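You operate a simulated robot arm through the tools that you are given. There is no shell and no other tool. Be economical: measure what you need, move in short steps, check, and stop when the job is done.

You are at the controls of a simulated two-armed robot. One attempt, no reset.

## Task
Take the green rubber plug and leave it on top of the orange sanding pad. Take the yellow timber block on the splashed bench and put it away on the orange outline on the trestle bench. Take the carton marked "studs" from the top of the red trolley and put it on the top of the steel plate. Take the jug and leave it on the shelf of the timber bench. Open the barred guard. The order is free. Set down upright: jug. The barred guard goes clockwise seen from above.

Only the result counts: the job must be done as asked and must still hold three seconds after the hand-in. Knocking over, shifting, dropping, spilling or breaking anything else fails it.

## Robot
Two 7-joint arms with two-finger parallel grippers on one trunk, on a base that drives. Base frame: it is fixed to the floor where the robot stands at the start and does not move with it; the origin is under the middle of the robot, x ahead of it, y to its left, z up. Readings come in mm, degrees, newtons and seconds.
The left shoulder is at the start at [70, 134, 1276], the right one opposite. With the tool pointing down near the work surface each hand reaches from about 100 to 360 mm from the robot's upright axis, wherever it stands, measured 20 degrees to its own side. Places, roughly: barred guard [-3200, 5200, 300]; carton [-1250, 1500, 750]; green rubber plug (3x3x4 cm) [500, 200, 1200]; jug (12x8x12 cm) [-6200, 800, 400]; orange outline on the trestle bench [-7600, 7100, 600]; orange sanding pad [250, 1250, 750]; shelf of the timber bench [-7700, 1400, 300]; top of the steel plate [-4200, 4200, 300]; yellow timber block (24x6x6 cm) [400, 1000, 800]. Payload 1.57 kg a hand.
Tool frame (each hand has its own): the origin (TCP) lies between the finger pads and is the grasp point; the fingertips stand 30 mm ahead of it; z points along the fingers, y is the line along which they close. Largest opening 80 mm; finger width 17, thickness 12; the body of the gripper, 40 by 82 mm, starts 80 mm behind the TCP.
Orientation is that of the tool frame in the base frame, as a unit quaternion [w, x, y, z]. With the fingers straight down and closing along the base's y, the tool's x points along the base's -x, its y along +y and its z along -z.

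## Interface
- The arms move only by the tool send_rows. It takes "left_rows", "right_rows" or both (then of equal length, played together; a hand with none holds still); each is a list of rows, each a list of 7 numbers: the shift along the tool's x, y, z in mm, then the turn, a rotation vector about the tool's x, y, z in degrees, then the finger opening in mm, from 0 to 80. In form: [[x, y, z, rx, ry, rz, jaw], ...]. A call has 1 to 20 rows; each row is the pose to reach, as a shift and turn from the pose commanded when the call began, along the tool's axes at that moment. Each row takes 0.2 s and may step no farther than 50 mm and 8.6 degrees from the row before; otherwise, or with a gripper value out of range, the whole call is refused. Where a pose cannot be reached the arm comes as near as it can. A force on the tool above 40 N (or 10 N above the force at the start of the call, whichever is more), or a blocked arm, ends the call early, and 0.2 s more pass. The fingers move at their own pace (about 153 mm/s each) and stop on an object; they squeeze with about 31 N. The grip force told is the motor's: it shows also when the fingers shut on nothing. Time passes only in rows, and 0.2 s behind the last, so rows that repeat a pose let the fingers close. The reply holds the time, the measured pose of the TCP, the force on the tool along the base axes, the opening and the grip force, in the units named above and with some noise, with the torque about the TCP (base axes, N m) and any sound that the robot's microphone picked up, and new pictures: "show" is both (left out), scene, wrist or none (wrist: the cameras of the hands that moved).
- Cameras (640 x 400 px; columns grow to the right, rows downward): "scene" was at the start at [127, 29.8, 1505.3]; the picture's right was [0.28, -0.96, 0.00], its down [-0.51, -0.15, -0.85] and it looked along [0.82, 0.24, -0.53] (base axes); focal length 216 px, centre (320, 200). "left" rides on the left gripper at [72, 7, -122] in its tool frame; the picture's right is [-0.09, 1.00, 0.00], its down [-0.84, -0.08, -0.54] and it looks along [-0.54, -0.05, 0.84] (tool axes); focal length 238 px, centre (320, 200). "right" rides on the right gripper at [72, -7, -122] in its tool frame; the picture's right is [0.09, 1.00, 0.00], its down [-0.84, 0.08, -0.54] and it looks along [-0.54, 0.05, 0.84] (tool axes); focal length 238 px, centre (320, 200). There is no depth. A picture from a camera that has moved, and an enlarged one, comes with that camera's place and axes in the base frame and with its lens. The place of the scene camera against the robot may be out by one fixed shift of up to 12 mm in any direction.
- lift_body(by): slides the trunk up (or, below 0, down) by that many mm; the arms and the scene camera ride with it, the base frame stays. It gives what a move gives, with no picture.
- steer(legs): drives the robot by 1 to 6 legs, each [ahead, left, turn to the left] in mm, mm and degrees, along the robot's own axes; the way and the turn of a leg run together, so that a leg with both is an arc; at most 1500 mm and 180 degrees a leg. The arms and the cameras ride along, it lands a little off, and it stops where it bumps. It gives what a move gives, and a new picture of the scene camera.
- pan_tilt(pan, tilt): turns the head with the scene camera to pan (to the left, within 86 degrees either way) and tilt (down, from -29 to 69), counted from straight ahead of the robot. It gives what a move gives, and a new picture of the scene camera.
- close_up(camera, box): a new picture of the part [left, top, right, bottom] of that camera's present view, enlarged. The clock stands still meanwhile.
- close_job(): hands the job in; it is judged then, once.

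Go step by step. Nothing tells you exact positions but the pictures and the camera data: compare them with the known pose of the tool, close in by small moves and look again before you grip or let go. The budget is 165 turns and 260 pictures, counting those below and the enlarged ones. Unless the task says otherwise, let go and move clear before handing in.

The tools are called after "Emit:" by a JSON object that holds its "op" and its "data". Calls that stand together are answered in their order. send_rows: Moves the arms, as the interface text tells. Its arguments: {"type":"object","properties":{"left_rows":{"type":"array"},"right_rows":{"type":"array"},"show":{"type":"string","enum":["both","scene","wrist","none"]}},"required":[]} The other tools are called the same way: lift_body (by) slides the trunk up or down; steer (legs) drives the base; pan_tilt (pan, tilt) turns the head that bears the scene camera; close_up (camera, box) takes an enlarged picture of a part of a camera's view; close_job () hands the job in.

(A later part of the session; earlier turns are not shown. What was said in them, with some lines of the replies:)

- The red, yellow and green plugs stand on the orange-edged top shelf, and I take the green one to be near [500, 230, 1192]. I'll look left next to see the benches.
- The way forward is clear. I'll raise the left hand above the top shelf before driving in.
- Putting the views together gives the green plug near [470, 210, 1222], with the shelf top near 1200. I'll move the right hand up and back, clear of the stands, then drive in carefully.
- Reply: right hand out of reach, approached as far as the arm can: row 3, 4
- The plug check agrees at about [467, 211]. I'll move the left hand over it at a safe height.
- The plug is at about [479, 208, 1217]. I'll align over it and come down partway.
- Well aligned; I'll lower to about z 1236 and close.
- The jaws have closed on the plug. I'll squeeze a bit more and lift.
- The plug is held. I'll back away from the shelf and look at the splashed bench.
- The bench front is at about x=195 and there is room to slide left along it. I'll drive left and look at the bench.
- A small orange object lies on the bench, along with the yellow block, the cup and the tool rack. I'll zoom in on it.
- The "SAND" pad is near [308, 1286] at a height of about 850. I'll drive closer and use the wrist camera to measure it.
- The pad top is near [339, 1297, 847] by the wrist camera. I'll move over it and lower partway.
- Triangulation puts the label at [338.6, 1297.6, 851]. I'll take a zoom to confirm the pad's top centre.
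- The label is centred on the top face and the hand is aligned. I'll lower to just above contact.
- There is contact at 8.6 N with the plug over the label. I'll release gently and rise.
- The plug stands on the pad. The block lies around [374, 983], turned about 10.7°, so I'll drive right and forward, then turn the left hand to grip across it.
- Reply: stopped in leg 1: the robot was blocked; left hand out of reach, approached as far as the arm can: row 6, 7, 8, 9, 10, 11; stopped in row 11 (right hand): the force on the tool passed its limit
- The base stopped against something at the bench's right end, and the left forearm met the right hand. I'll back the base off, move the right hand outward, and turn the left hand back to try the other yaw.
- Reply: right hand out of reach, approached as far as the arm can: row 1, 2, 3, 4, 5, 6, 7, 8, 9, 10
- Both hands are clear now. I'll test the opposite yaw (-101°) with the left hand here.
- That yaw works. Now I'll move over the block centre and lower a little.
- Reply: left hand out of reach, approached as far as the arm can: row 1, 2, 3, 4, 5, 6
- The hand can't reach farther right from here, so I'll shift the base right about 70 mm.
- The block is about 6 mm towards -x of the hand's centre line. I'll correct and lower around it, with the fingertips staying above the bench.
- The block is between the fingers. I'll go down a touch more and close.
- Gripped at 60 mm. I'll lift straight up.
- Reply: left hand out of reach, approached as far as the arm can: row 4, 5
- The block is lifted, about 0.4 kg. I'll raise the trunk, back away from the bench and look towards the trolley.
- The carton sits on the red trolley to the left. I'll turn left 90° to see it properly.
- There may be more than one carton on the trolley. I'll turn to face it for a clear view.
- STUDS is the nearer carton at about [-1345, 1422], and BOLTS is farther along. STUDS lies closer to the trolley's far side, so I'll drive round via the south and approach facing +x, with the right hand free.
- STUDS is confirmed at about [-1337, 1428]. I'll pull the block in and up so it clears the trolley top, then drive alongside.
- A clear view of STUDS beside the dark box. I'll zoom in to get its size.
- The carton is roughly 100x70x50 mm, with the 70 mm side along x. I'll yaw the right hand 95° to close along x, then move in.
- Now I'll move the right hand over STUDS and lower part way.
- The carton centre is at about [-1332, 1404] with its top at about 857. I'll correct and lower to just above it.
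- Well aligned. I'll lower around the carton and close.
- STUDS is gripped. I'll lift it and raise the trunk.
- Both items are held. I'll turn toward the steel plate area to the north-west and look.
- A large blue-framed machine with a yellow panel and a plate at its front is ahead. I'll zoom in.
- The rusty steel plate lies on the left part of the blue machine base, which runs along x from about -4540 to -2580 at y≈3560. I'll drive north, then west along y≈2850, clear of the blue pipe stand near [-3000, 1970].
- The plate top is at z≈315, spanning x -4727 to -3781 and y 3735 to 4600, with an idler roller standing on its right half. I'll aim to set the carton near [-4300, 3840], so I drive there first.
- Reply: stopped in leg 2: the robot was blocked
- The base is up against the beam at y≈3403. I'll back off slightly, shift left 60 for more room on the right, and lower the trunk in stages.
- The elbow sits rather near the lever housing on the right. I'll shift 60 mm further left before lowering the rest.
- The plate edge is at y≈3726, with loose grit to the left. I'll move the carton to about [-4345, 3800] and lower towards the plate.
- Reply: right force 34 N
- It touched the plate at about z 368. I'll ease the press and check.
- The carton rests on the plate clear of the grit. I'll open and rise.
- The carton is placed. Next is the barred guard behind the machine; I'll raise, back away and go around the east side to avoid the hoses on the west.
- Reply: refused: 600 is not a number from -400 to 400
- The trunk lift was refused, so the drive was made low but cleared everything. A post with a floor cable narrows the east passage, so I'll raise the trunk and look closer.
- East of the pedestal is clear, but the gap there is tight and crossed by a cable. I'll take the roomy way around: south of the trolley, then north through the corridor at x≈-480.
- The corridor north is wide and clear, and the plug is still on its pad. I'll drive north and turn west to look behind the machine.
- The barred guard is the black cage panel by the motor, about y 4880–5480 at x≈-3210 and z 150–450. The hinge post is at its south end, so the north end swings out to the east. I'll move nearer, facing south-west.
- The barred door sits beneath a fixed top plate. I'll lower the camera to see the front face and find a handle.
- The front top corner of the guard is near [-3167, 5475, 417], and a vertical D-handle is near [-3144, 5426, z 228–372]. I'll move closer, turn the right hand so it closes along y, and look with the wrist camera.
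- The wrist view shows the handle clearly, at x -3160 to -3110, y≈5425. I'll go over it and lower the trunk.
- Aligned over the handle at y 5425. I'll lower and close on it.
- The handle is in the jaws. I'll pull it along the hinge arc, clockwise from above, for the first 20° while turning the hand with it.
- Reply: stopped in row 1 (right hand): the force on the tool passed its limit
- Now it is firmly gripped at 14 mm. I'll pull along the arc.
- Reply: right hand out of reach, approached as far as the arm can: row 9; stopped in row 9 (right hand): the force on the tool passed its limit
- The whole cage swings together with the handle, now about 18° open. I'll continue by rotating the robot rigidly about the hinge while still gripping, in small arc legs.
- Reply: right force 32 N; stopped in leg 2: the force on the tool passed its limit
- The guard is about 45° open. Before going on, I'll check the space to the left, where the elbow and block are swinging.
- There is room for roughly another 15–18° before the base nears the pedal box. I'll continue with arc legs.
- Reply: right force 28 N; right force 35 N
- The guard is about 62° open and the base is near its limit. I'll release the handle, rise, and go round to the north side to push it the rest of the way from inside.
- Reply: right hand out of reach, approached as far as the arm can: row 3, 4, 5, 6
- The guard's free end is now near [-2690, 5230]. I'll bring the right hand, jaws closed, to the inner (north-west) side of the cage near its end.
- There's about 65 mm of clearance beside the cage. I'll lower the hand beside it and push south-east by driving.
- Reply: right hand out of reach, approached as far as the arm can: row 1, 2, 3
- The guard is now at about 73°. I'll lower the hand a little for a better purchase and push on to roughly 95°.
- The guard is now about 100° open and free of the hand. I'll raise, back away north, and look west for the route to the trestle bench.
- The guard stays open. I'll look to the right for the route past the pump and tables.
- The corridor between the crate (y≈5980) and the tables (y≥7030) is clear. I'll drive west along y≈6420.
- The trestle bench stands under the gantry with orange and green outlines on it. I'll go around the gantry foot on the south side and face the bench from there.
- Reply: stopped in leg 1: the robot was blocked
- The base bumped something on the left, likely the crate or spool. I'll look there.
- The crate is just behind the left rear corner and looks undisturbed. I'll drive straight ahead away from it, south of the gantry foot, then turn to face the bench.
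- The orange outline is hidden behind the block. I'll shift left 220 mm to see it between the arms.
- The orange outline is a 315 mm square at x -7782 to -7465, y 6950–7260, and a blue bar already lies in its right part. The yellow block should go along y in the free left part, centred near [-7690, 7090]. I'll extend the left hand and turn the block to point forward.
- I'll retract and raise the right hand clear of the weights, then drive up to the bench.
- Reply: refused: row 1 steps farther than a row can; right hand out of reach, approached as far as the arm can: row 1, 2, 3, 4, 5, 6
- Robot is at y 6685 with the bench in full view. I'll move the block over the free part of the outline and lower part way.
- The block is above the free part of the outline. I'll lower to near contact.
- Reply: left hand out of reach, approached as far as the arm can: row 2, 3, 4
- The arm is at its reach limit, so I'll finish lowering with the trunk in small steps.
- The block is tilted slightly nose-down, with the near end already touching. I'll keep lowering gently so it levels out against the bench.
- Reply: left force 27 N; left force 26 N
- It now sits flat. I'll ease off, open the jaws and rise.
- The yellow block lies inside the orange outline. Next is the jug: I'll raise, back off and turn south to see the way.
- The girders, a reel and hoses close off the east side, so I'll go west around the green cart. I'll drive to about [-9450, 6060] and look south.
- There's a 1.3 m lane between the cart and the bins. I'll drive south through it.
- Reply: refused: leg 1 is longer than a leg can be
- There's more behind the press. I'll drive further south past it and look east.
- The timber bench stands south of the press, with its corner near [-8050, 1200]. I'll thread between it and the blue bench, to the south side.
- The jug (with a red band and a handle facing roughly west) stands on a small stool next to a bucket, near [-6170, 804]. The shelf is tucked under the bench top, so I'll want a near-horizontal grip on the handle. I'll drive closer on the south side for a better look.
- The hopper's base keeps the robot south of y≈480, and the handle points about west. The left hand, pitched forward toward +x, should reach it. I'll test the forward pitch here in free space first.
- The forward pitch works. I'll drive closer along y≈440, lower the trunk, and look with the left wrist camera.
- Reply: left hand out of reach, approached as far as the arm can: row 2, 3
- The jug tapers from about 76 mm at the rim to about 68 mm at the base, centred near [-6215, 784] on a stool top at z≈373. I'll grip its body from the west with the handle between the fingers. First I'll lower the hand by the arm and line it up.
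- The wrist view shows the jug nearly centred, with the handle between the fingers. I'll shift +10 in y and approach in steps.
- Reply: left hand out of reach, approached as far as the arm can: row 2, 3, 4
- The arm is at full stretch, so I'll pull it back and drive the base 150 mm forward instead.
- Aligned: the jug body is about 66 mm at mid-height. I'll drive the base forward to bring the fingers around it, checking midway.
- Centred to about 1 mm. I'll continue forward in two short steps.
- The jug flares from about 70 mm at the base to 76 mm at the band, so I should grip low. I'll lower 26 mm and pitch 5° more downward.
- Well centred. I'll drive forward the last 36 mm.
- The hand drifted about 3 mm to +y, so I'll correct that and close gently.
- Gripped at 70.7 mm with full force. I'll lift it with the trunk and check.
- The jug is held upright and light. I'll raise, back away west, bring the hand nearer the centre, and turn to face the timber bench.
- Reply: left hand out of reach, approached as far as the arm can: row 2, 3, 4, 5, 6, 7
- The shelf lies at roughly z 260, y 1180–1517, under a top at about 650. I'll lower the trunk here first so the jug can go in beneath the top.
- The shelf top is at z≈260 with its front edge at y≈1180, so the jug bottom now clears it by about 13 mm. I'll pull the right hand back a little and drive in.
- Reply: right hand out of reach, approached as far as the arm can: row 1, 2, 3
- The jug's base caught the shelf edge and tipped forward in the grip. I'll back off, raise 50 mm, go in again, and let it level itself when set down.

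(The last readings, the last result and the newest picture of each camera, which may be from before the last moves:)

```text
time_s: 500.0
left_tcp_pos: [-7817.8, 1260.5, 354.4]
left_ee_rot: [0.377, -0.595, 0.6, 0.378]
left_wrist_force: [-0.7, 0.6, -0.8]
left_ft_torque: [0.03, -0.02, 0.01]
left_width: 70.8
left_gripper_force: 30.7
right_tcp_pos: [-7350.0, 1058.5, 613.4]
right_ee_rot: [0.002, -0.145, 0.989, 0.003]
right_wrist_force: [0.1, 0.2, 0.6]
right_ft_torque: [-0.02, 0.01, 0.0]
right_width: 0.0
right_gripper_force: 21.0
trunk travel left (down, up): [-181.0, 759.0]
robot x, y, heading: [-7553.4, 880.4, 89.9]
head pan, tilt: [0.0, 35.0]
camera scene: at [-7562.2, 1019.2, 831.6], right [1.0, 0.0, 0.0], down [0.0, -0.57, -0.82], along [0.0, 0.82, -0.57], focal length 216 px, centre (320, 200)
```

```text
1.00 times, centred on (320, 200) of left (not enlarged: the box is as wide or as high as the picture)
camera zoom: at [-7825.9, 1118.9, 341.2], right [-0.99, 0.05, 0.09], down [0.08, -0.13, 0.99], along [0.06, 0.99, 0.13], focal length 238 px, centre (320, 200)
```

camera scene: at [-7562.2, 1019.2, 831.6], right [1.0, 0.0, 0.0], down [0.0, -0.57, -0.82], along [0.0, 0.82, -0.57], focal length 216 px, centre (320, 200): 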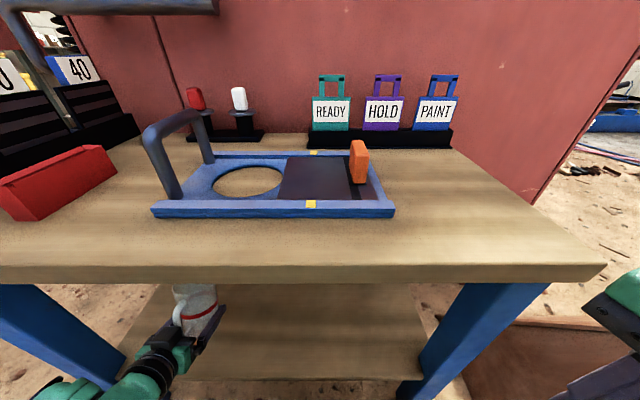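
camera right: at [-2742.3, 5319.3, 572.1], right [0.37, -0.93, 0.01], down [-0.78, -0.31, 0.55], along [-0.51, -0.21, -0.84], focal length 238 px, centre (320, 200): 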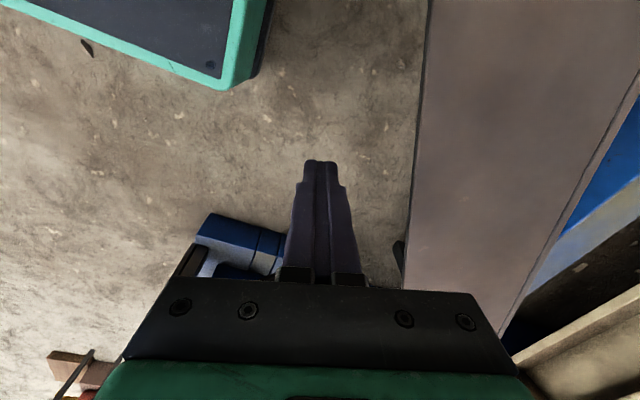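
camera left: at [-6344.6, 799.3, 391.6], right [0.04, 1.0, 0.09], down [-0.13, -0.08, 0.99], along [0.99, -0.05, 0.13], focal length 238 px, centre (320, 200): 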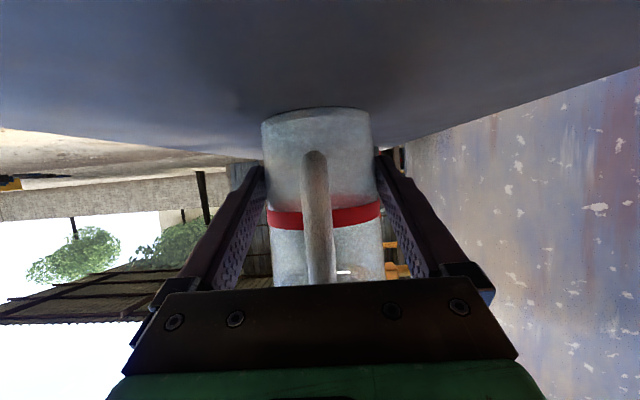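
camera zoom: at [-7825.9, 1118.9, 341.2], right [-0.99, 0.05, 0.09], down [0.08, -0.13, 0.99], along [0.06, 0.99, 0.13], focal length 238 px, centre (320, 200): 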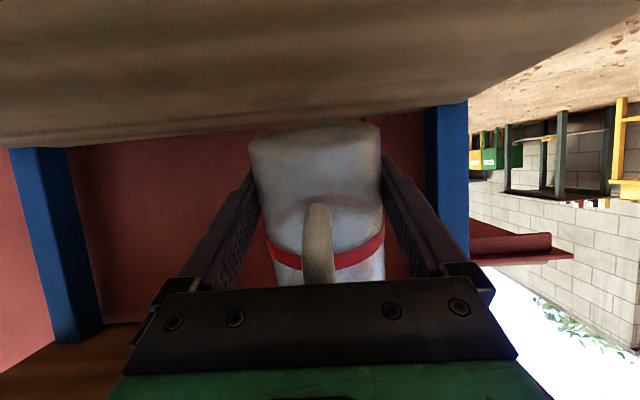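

The jug is over the shelf. I'll lower in steps and watch it level.

Emit:
{"op": "lift_body", "data": {"by": -40}}

Emit:
{"op": "lift_body", "data": {"by": -8}}

Emit:
{"op": "close_up", "data": {"camera": "left", "box": [160, 50, 480, 300]}}

```text
time_s: 500.9
left_tcp_pos: [-7817.4, 1259.8, 313.6]
left_ee_rot: [0.379, -0.594, 0.601, 0.378]
left_wrist_force: [0.3, -0.8, -0.9]
left_ft_torque: [0.0, -0.02, -0.01]
left_width: 70.7
left_gripper_force: 31.7
right_tcp_pos: [-7348.9, 1057.9, 572.3]
right_ee_rot: [0.002, -0.146, 0.989, 0.004]
right_wrist_force: [0.3, -0.7, -0.2]
right_ft_torque: [0.0, -0.02, 0.03]
right_width: 0.0
right_gripper_force: 21.3
trunk travel left (down, up): [-141.0, 799.0]
robot x, y, heading: [-7556.5, 878.5, 89.9]
head pan, tilt: [0.0, 35.0]
```

```text
time_s: 501.4
left_tcp_pos: [-7817.9, 1260.3, 306.9]
left_ee_rot: [0.378, -0.594, 0.601, 0.378]
left_wrist_force: [0.0, -0.4, -1.4]
left_ft_torque: [0.01, -0.03, 0.03]
left_width: 70.6
left_gripper_force: 31.1
right_tcp_pos: [-7349.8, 1058.0, 565.0]
right_ee_rot: [0.001, -0.145, 0.989, 0.004]
right_wrist_force: [0.6, -0.6, 0.5]
right_ft_torque: [0.01, 0.01, 0.02]
right_width: 0.0
right_gripper_force: 21.4
trunk travel left (down, up): [-133.0, 807.0]
robot x, y, heading: [-7554.1, 877.9, 89.8]
head pan, tilt: [0.0, 35.0]
```

```text
1.60 times, centred on (320, 175) of left
camera zoom: at [-7825.9, 1118.9, 293.2], right [-0.99, 0.05, 0.09], down [0.08, -0.13, 0.99], along [0.06, 0.99, 0.13], focal length 381 px, centre (320, 240)
```

zoom: 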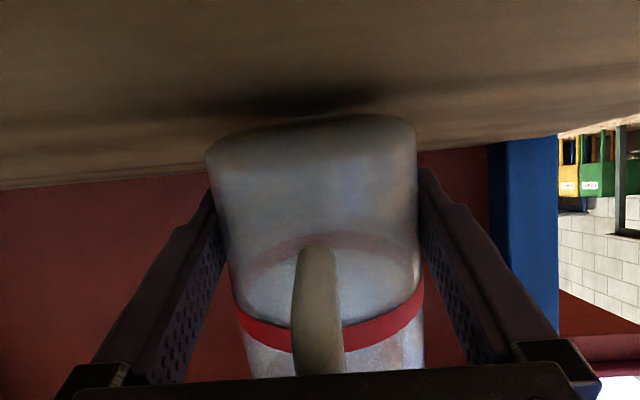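

Emit:
{"op": "lift_body", "data": {"by": -5}}

Emit:
{"op": "lift_body", "data": {"by": -4}}

Emit:
{"op": "close_up", "data": {"camera": "left", "box": [160, 50, 480, 300]}}

```text
time_s: 502.0
left_tcp_pos: [-7817.6, 1260.8, 306.0]
left_ee_rot: [0.382, -0.591, 0.6, 0.381]
left_wrist_force: [-2.2, -1.1, 18.4]
left_ft_torque: [0.47, 0.08, 0.05]
left_width: 70.8
left_gripper_force: 30.8
right_tcp_pos: [-7349.4, 1057.1, 560.5]
right_ee_rot: [0.002, -0.145, 0.989, 0.005]
right_wrist_force: [0.7, 0.7, -0.4]
right_ft_torque: [0.0, -0.01, 0.0]
right_width: 0.0
right_gripper_force: 20.9
trunk travel left (down, up): [-128.0, 812.0]
robot x, y, heading: [-7552.1, 874.9, 89.9]
head pan, tilt: [0.0, 35.0]
```

```text
time_s: 502.5
left_tcp_pos: [-7815.9, 1260.5, 300.9]
left_ee_rot: [0.38, -0.592, 0.601, 0.378]
left_wrist_force: [2.1, -3.5, 20.9]
left_ft_torque: [0.51, -0.1, -0.11]
left_width: 70.2
left_gripper_force: 30.8
right_tcp_pos: [-7348.0, 1056.8, 556.2]
right_ee_rot: [0.002, -0.146, 0.989, 0.006]
right_wrist_force: [0.7, 0.3, -0.7]
right_ft_torque: [0.02, 0.0, 0.01]
right_width: 0.0
right_gripper_force: 21.6
trunk travel left (down, up): [-124.0, 816.0]
robot x, y, heading: [-7554.2, 874.9, 89.6]
head pan, tilt: [0.0, 35.0]
```

```text
1.60 times, centred on (320, 175) of left
camera zoom: at [-7824.9, 1118.7, 286.0], right [-0.99, 0.05, 0.09], down [0.08, -0.14, 0.99], along [0.06, 0.99, 0.13], focal length 381 px, centre (320, 240)
```

zoom: 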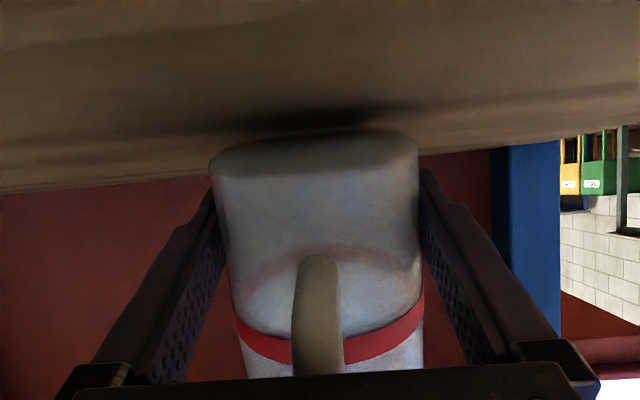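

Emit:
{"op": "lift_body", "data": {"by": -4}}

Emit:
{"op": "lift_body", "data": {"by": -4}}

Emit:
{"op": "close_up", "data": {"camera": "left", "box": [160, 50, 480, 300]}}

```text
time_s: 503.0
left_tcp_pos: [-7816.2, 1260.0, 297.1]
left_ee_rot: [0.38, -0.592, 0.601, 0.379]
left_wrist_force: [3.7, -6.1, 22.0]
left_ft_torque: [0.44, -0.16, -0.11]
left_width: 70.2
left_gripper_force: 31.2
right_tcp_pos: [-7348.4, 1056.0, 551.8]
right_ee_rot: [0.002, -0.145, 0.989, 0.005]
right_wrist_force: [0.9, -0.2, -0.1]
right_ft_torque: [0.02, 0.03, 0.01]
right_width: 0.0
right_gripper_force: 20.7
trunk travel left (down, up): [-120.0, 820.0]
robot x, y, heading: [-7552.6, 875.7, 89.5]
head pan, tilt: [0.0, 35.0]
```

```text
time_s: 503.6
left_tcp_pos: [-7816.5, 1259.9, 295.2]
left_ee_rot: [0.381, -0.591, 0.6, 0.381]
left_wrist_force: [-0.9, -9.6, 33.3]
left_ft_torque: [0.7, 0.0, 0.02]
left_width: 70.3
left_gripper_force: 30.7
right_tcp_pos: [-7348.2, 1055.7, 547.2]
right_ee_rot: [0.001, -0.146, 0.989, 0.007]
right_wrist_force: [-0.3, 0.7, 0.2]
right_ft_torque: [-0.01, 0.02, -0.02]
right_width: 0.0
right_gripper_force: 21.0
trunk travel left (down, up): [-116.0, 824.0]
robot x, y, heading: [-7549.6, 877.3, 89.8]
head pan, tilt: [0.0, 35.0]
```

```text
1.60 times, centred on (320, 175) of left
camera zoom: at [-7825.2, 1118.8, 279.3], right [-0.99, 0.05, 0.09], down [0.08, -0.14, 0.99], along [0.06, 0.99, 0.14], focal length 381 px, centre (320, 240)
```

zoom: 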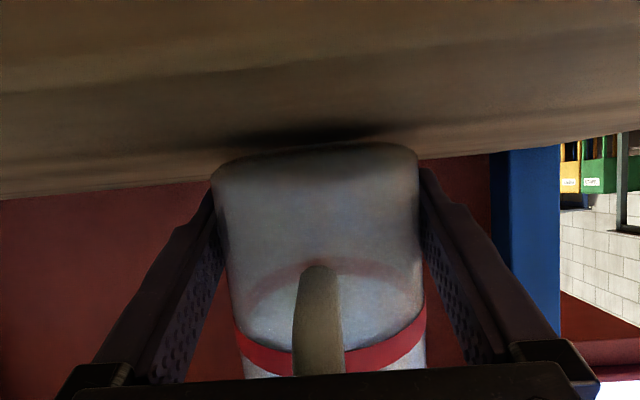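

The jug bottom is actually about 43 mm below the grip, so it is nearly level now, with its near edge about 8 mm up. I'll pitch the hand back about 6° to finish levelling.

Emit:
{"op": "send_rows", "data": {"left_rows": [[0, 0, 0, 0, -3, 0, 60], [0, 0, 0, 0, -6, 0, 60], [0, 0, 0, 0, -6, 0, 60]], "show": "none"}}

Emit:
{"op": "close_up", "data": {"camera": "left", "box": [160, 50, 480, 300]}}

```text
time_s: 504.4
left_tcp_pos: [-7826.1, 1256.3, 295.5]
left_ee_rot: [0.407, -0.575, 0.582, 0.406]
left_wrist_force: [0.9, 1.2, 0.0]
left_ft_torque: [-0.02, 0.02, -0.03]
left_width: 70.2
left_gripper_force: 30.5
left hand out of reach, approached as far as the arm can: row 1, 2, 3
right_tcp_pos: [-7348.9, 1058.5, 547.1]
right_ee_rot: [0.003, -0.146, 0.989, 0.004]
right_wrist_force: [-0.4, 0.5, -0.1]
right_ft_torque: [-0.02, 0.03, 0.02]
right_width: 0.0
right_gripper_force: 21.2
trunk travel left (down, up): [-116.0, 824.0]
robot x, y, heading: [-7554.4, 878.5, 89.9]
head pan, tilt: [0.0, 35.0]
```

```text
1.60 times, centred on (320, 175) of left
camera zoom: at [-7834.0, 1116.7, 268.0], right [-1.0, 0.04, 0.09], down [0.08, -0.23, 0.97], along [0.06, 0.97, 0.23], focal length 381 px, centre (320, 240)
```

zoom: 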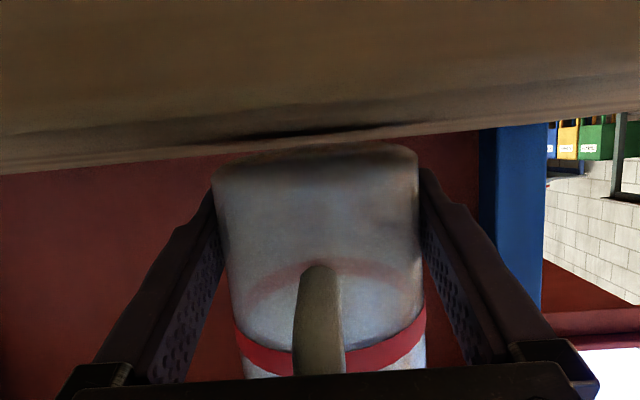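

Emit:
{"op": "lift_body", "data": {"by": -4}}

Emit:
{"op": "lift_body", "data": {"by": -3}}

Emit:
{"op": "close_up", "data": {"camera": "left", "box": [160, 50, 480, 300]}}

```text
time_s: 504.9
left_tcp_pos: [-7824.8, 1256.7, 293.1]
left_ee_rot: [0.409, -0.574, 0.581, 0.408]
left_wrist_force: [0.7, -0.4, -1.4]
left_ft_torque: [-0.04, -0.01, 0.0]
left_width: 70.1
left_gripper_force: 30.9
right_tcp_pos: [-7349.6, 1057.8, 543.2]
right_ee_rot: [0.002, -0.145, 0.989, 0.004]
right_wrist_force: [0.2, -0.7, -0.5]
right_ft_torque: [-0.02, -0.01, 0.01]
right_width: 0.0
right_gripper_force: 21.7
trunk travel left (down, up): [-112.0, 828.0]
robot x, y, heading: [-7551.6, 873.1, 90.0]
head pan, tilt: [0.0, 35.0]
```

```text
time_s: 505.4
left_tcp_pos: [-7825.1, 1256.3, 291.9]
left_ee_rot: [0.411, -0.572, 0.58, 0.41]
left_wrist_force: [-2.2, 0.6, 6.3]
left_ft_torque: [0.23, 0.04, 0.05]
left_width: 70.1
left_gripper_force: 30.8
right_tcp_pos: [-7349.0, 1057.8, 541.1]
right_ee_rot: [0.003, -0.145, 0.989, 0.004]
right_wrist_force: [-0.4, -0.8, 0.0]
right_ft_torque: [0.03, -0.03, 0.01]
right_width: 0.1
right_gripper_force: 21.4
trunk travel left (down, up): [-109.0, 831.0]
robot x, y, heading: [-7554.3, 876.7, 89.9]
head pan, tilt: [0.0, 35.0]
```

```text
1.60 times, centred on (320, 175) of left
camera zoom: at [-7833.6, 1117.6, 263.0], right [-0.99, 0.04, 0.09], down [0.08, -0.24, 0.97], along [0.06, 0.97, 0.23], focal length 381 px, centre (320, 240)
```

zoom: 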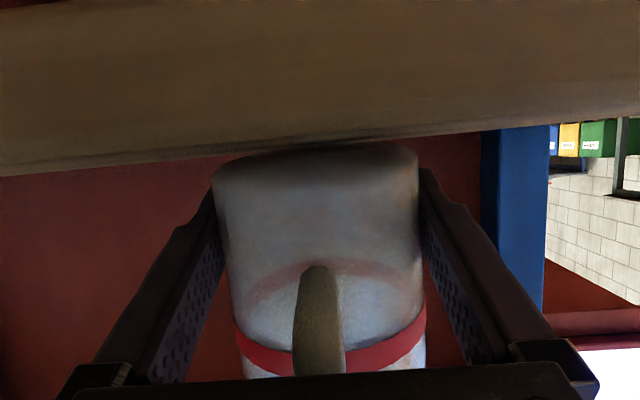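

Emit:
{"op": "send_rows", "data": {"left_rows": [[0, 0, 0, 0, -4, 0, 60], [0, 0, 0, 0, -8, 0, 60], [0, 0, 0, 0, -11, 0, 60], [0, 0, 0, 0, -11, 0, 60]], "show": "none"}}

Emit:
{"op": "close_up", "data": {"camera": "left", "box": [160, 50, 480, 300]}}

```text
time_s: 506.4
left_tcp_pos: [-7852.6, 1272.3, 301.8]
left_ee_rot: [0.466, -0.53, 0.544, 0.455]
left_wrist_force: [-0.6, -0.6, -1.8]
left_ft_torque: [0.03, 0.03, -0.02]
left_width: 70.1
left_gripper_force: 31.2
left hand out of reach, approached as far as the arm can: row 1, 2, 3, 4
right_tcp_pos: [-7348.2, 1058.2, 540.6]
right_ee_rot: [0.002, -0.145, 0.989, 0.004]
right_wrist_force: [-0.6, -0.3, -0.1]
right_ft_torque: [0.02, 0.01, 0.01]
right_width: 0.1
right_gripper_force: 21.5
trunk travel left (down, up): [-109.0, 831.0]
robot x, y, heading: [-7551.8, 878.2, 89.9]
head pan, tilt: [0.0, 35.0]
```

```text
1.60 times, centred on (320, 175) of left
camera zoom: at [-7862.6, 1140.5, 249.1], right [-0.99, 0.04, 0.09], down [0.07, -0.41, 0.91], along [0.07, 0.91, 0.4], focal length 381 px, centre (320, 240)
```

zoom: 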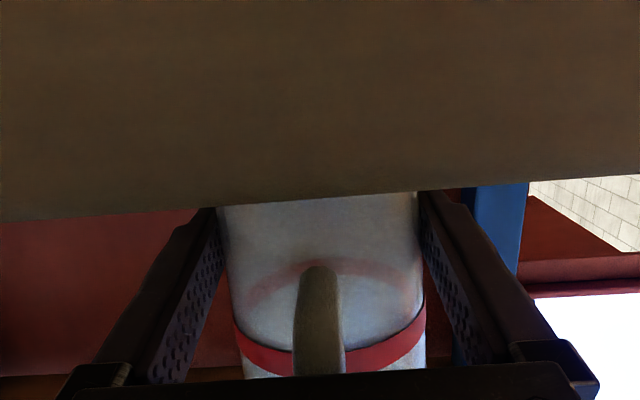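

The hand is now pitched so that the jug should be close to level. I'll lower to contact again.

Emit:
{"op": "lift_body", "data": {"by": -5}}

Emit:
{"op": "lift_body", "data": {"by": -4}}

Emit:
{"op": "close_up", "data": {"camera": "scene", "box": [60, 250, 300, 400]}}

```text
time_s: 507.0
left_tcp_pos: [-7852.6, 1271.2, 296.9]
left_ee_rot: [0.464, -0.531, 0.545, 0.454]
left_wrist_force: [-0.3, 0.4, -1.7]
left_ft_torque: [0.0, 0.01, -0.04]
left_width: 70.0
left_gripper_force: 30.8
right_tcp_pos: [-7348.3, 1058.8, 535.9]
right_ee_rot: [0.002, -0.145, 0.989, 0.004]
right_wrist_force: [-0.5, -0.9, -0.4]
right_ft_torque: [0.02, -0.02, 0.0]
right_width: 0.0
right_gripper_force: 21.3
trunk travel left (down, up): [-104.0, 836.0]
robot x, y, heading: [-7550.8, 877.9, 89.9]
head pan, tilt: [0.0, 35.0]
```

```text
time_s: 507.5
left_tcp_pos: [-7850.9, 1272.0, 293.3]
left_ee_rot: [0.465, -0.53, 0.544, 0.454]
left_wrist_force: [-0.8, 0.0, -1.4]
left_ft_torque: [0.01, -0.01, -0.01]
left_width: 70.3
left_gripper_force: 31.1
right_tcp_pos: [-7348.5, 1057.9, 531.8]
right_ee_rot: [0.002, -0.145, 0.989, 0.004]
right_wrist_force: [-1.2, -1.1, -0.2]
right_ft_torque: [-0.02, 0.01, -0.02]
right_width: 0.2
right_gripper_force: 21.4
trunk travel left (down, up): [-100.0, 840.0]
robot x, y, heading: [-7550.2, 874.0, 89.7]
head pan, tilt: [0.0, 35.0]
```

```text
2.67 times, centred on (180, 325) of scene
camera zoom: at [-7562.2, 1019.1, 750.5], right [1.0, 0.0, 0.0], down [0.0, -0.57, -0.82], along [0.0, 0.82, -0.57], focal length 577 px, centre (693, -133)
```

zoom: 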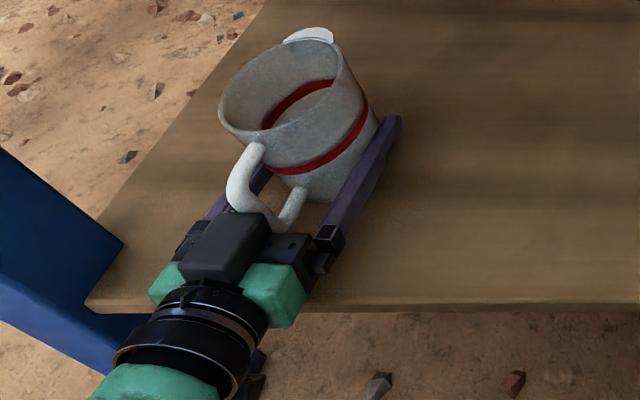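

From above it looks nearly upright. I'll keep lowering to contact.

Emit:
{"op": "lift_body", "data": {"by": -4}}

Emit:
{"op": "lift_body", "data": {"by": -4}}

Emit:
{"op": "lift_body", "data": {"by": -4}}

```text
time_s: 508.0
left_tcp_pos: [-7851.9, 1270.7, 289.4]
left_ee_rot: [0.465, -0.53, 0.544, 0.455]
left_wrist_force: [0.5, -0.8, -1.4]
left_ft_torque: [0.01, 0.01, -0.01]
left_width: 69.9
left_gripper_force: 31.0
right_tcp_pos: [-7349.3, 1058.3, 527.5]
right_ee_rot: [0.002, -0.145, 0.989, 0.004]
right_wrist_force: [0.6, -0.1, -0.5]
right_ft_torque: [0.0, -0.01, 0.0]
right_width: 0.0
right_gripper_force: 21.2
trunk travel left (down, up): [-96.0, 844.0]
robot x, y, heading: [-7555.1, 875.0, 89.7]
head pan, tilt: [0.0, 35.0]
```

```text
time_s: 508.6
left_tcp_pos: [-7851.6, 1272.1, 287.8]
left_ee_rot: [0.467, -0.527, 0.543, 0.457]
left_wrist_force: [-2.5, -0.4, 13.0]
left_ft_torque: [-0.39, 0.15, -0.11]
left_width: 69.9
left_gripper_force: 30.9
right_tcp_pos: [-7348.4, 1057.5, 523.4]
right_ee_rot: [0.001, -0.146, 0.989, 0.005]
right_wrist_force: [0.6, 0.0, -0.3]
right_ft_torque: [0.03, 0.0, 0.02]
right_width: 0.0
right_gripper_force: 21.4
trunk travel left (down, up): [-92.0, 848.0]
robot x, y, heading: [-7551.2, 878.2, 90.1]
head pan, tilt: [0.0, 35.0]
```

```text
time_s: 509.1
left_tcp_pos: [-7850.8, 1272.7, 284.7]
left_ee_rot: [0.467, -0.527, 0.544, 0.456]
left_wrist_force: [-3.5, 8.7, 22.9]
left_ft_torque: [-0.39, 0.0, -0.05]
left_width: 70.2
left_gripper_force: 31.5
right_tcp_pos: [-7347.6, 1057.0, 519.7]
right_ee_rot: [0.002, -0.145, 0.989, 0.005]
right_wrist_force: [0.3, 0.0, 0.1]
right_ft_torque: [0.0, 0.03, 0.02]
right_width: 0.0
right_gripper_force: 21.2
trunk travel left (down, up): [-88.0, 852.0]
robot x, y, heading: [-7555.3, 876.9, 89.6]
head pan, tilt: [0.0, 35.0]
```

Contact is made and it is nearly flat. I'll ease off slightly and open slowly.

Emit:
{"op": "lift_body", "data": {"by": 2}}

Emit:
{"op": "send_rows", "data": {"left_rows": [[0, 0, 0, 0, 0, 0, 69], [0, 0, 0, 0, 0, 0, 71], [0, 0, 0, 0, 0, 0, 73], [0, 0, 0, 0, 0, 0, 76], [0, 0, 0, 0, 0, 0, 80], [0, 0, 0, 0, 0, 0, 80]], "show": "wrist"}}

Emit:
{"op": "close_up", "data": {"camera": "scene", "box": [60, 250, 300, 400]}}

```text
time_s: 509.6
left_tcp_pos: [-7852.1, 1272.4, 284.7]
left_ee_rot: [0.466, -0.529, 0.545, 0.454]
left_wrist_force: [1.3, 7.0, 17.3]
left_ft_torque: [0.13, 0.01, -0.01]
left_width: 69.7
left_gripper_force: 30.7
right_tcp_pos: [-7348.0, 1056.9, 521.7]
right_ee_rot: [0.002, -0.145, 0.989, 0.005]
right_wrist_force: [-0.5, -0.1, 0.3]
right_ft_torque: [-0.01, -0.03, 0.01]
right_width: 0.2
right_gripper_force: 21.2
trunk travel left (down, up): [-90.0, 850.0]
robot x, y, heading: [-7554.0, 875.2, 89.8]
head pan, tilt: [0.0, 35.0]
```

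```text
time_s: 511.0
left_tcp_pos: [-7852.3, 1271.7, 282.6]
left_ee_rot: [0.465, -0.53, 0.544, 0.455]
left_wrist_force: [-0.3, 0.2, -0.5]
left_ft_torque: [-0.03, 0.0, 0.0]
left_width: 80.1
left_gripper_force: 0.0
right_tcp_pos: [-7347.6, 1057.6, 521.5]
right_ee_rot: [0.002, -0.145, 0.989, 0.003]
right_wrist_force: [-0.1, -0.7, 0.7]
right_ft_torque: [-0.02, 0.05, -0.01]
right_width: 0.2
right_gripper_force: 21.6
trunk travel left (down, up): [-90.0, 850.0]
robot x, y, heading: [-7552.7, 880.2, 89.9]
head pan, tilt: [0.0, 35.0]
camera left: at [-7862.4, 1140.4, 230.3], right [-0.99, 0.04, 0.09], down [0.07, -0.41, 0.91], along [0.07, 0.91, 0.4], focal length 238 px, centre (320, 200)
```

left: 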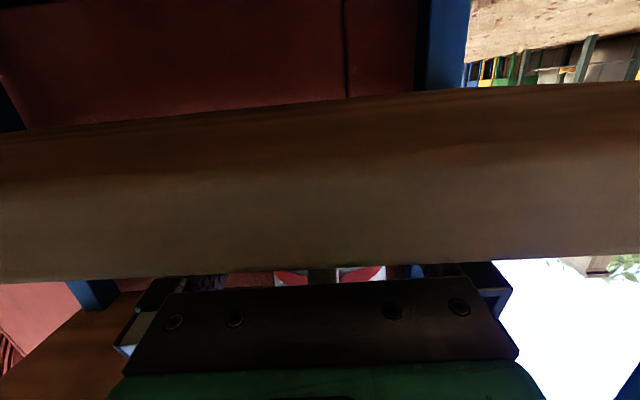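

```text
2.67 times, centred on (180, 325) of scene
camera zoom: at [-7562.2, 1019.1, 740.6], right [1.0, 0.0, 0.0], down [0.0, -0.57, -0.82], along [0.0, 0.82, -0.57], focal length 577 px, centre (693, -133)
```

zoom: 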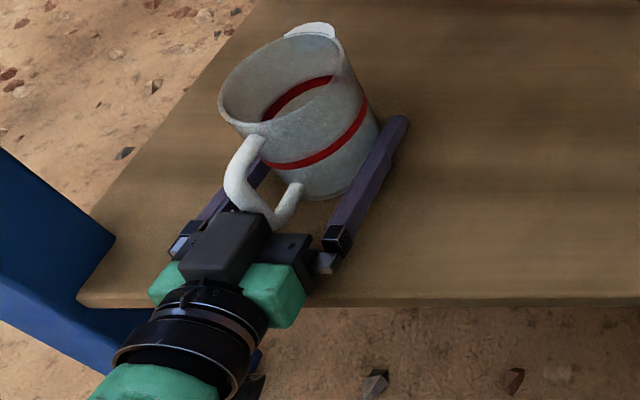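

The jug stands upright on the shelf. I'll retract the hand straight back along its own axis.

Emit:
{"op": "send_rows", "data": {"left_rows": [[0, 0, -15, 0, 0, 0, 80], [0, 0, -30, 0, 0, 0, 80], [0, 0, -45, 0, 0, 0, 80], [0, 0, -60, 0, 0, 0, 80], [0, 0, -60, 0, 0, 0, 80]], "show": "none"}}

Emit:
{"op": "close_up", "data": {"camera": "scene", "box": [60, 250, 300, 400]}}

```text
time_s: 512.2
left_tcp_pos: [-7862.5, 1214.3, 291.3]
left_ee_rot: [0.467, -0.529, 0.545, 0.452]
left_wrist_force: [-0.3, 0.7, -0.7]
left_ft_torque: [0.03, 0.0, -0.01]
left_width: 79.7
left_gripper_force: 0.1
left hand out of reach, approached as far as the arm can: row 1, 2, 3, 4, 5
right_tcp_pos: [-7349.1, 1058.2, 521.7]
right_ee_rot: [0.002, -0.145, 0.989, 0.004]
right_wrist_force: [-0.3, -0.2, 0.3]
right_ft_torque: [0.0, 0.02, 0.01]
right_width: 0.2
right_gripper_force: 21.5
trunk travel left (down, up): [-90.0, 850.0]
robot x, y, heading: [-7553.1, 872.9, 90.0]
head pan, tilt: [0.0, 35.0]
```

```text
2.67 times, centred on (180, 325) of scene
camera zoom: at [-7562.1, 1019.1, 740.6], right [1.0, 0.0, 0.0], down [0.0, -0.57, -0.82], along [0.0, 0.82, -0.57], focal length 577 px, centre (693, -133)
```

zoom: 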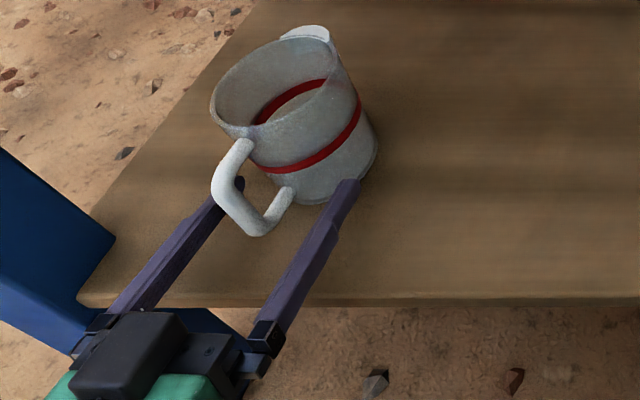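

Emit:
{"op": "steer", "data": {"legs": [[-80, 0, 0]]}}

Emit:
{"op": "steer", "data": {"legs": [[-300, 0, 0]]}}

Emit:
{"op": "close_up", "data": {"camera": "scene", "box": [100, 180, 420, 330]}}

```text
time_s: 513.2
left_tcp_pos: [-7863.8, 1135.5, 290.5]
left_ee_rot: [0.467, -0.529, 0.545, 0.453]
left_wrist_force: [-0.4, -0.5, -0.1]
left_ft_torque: [0.01, 0.01, 0.0]
left_width: 80.2
left_gripper_force: 0.1
right_tcp_pos: [-7349.0, 979.8, 520.8]
right_ee_rot: [0.002, -0.146, 0.989, 0.004]
right_wrist_force: [-0.3, -0.1, 0.5]
right_ft_torque: [-0.01, -0.02, -0.02]
right_width: 0.0
right_gripper_force: 21.3
trunk travel left (down, up): [-90.0, 850.0]
robot x, y, heading: [-7555.7, 798.6, 90.0]
head pan, tilt: [0.0, 35.0]
camera scene: at [-7562.5, 940.3, 740.6], right [1.0, 0.0, 0.0], down [0.0, -0.57, -0.82], along [0.0, 0.82, -0.57], focal length 216 px, centre (320, 200)
```

scene: 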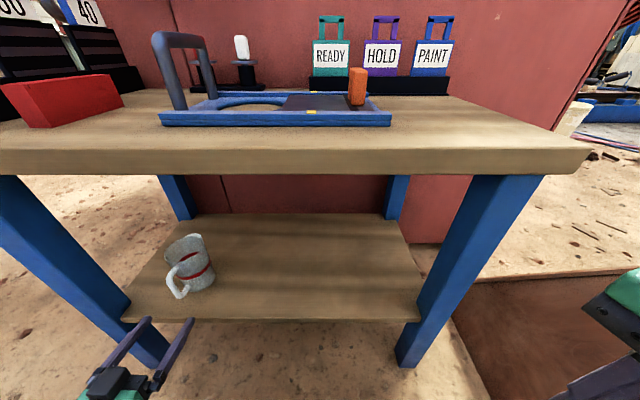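

```text
time_s: 515.3
left_tcp_pos: [-7863.7, 836.4, 290.8]
left_ee_rot: [0.468, -0.528, 0.546, 0.452]
left_wrist_force: [0.5, 0.3, -0.1]
left_ft_torque: [0.01, 0.0, 0.0]
left_width: 80.2
left_gripper_force: 0.0
right_tcp_pos: [-7349.8, 677.8, 522.1]
right_ee_rot: [0.002, -0.144, 0.99, 0.004]
right_wrist_force: [-0.3, 0.5, 0.7]
right_ft_torque: [0.02, 0.0, 0.01]
right_width: 0.0
right_gripper_force: 20.9
trunk travel left (down, up): [-90.0, 850.0]
robot x, y, heading: [-7553.6, 497.1, 89.3]
head pan, tilt: [0.0, 35.0]
camera scene: at [-7563.5, 639.9, 740.6], right [1.0, -0.01, 0.0], down [0.0, -0.57, -0.82], along [0.01, 0.82, -0.57], focal length 216 px, centre (320, 200)
```

scene: 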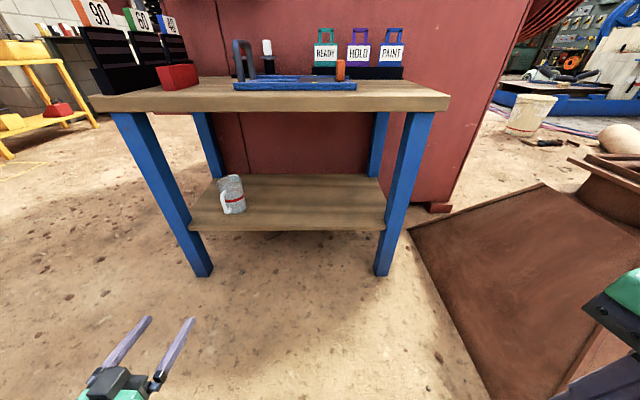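

```text
2.00 times, centred on (260, 255) of scene
camera zoom: at [-7563.5, 639.9, 740.6], right [1.0, -0.01, 0.0], down [0.0, -0.57, -0.82], along [0.01, 0.82, -0.57], focal length 433 px, centre (440, 90)
```

zoom: 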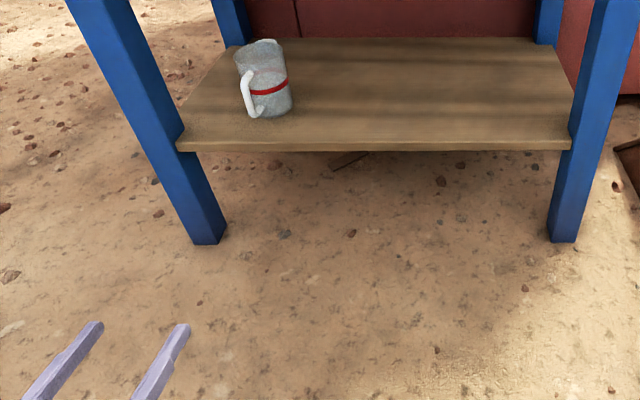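

All five jobs look done, and the jug stands upright on the shelf with both hands clear. I'm handing in.

Emit:
{"op": "close_job", "data": {}}

```text
The job is handed in.
```

I finished all five jobs and handed in. While driving to the trestle bench, the base bumped something, probably the wooden crate near [-5290, 5980]. The crate looked undisturbed afterwards, but I couldn't confirm it hadn't moved.

- **Plug:** the green rubber plug stands on top of the orange sanding pad.
- **Block:** the yellow timber block lies inside the orange outline on the trestle bench, beside the blue bar already there.
- **Carton:** the "studs" carton is on top of the steel plate, clear of the loose grit.
- **Guard:** the barred guard is swung about 100° clockwise seen from above, and it stayed open when I let go.
- **Jug:** the jug stands upright on the shelf of the timber bench. It tipped in the grip when its base caught the shelf edge, and I levelled it as I set it down. It was empty, so nothing spilled.
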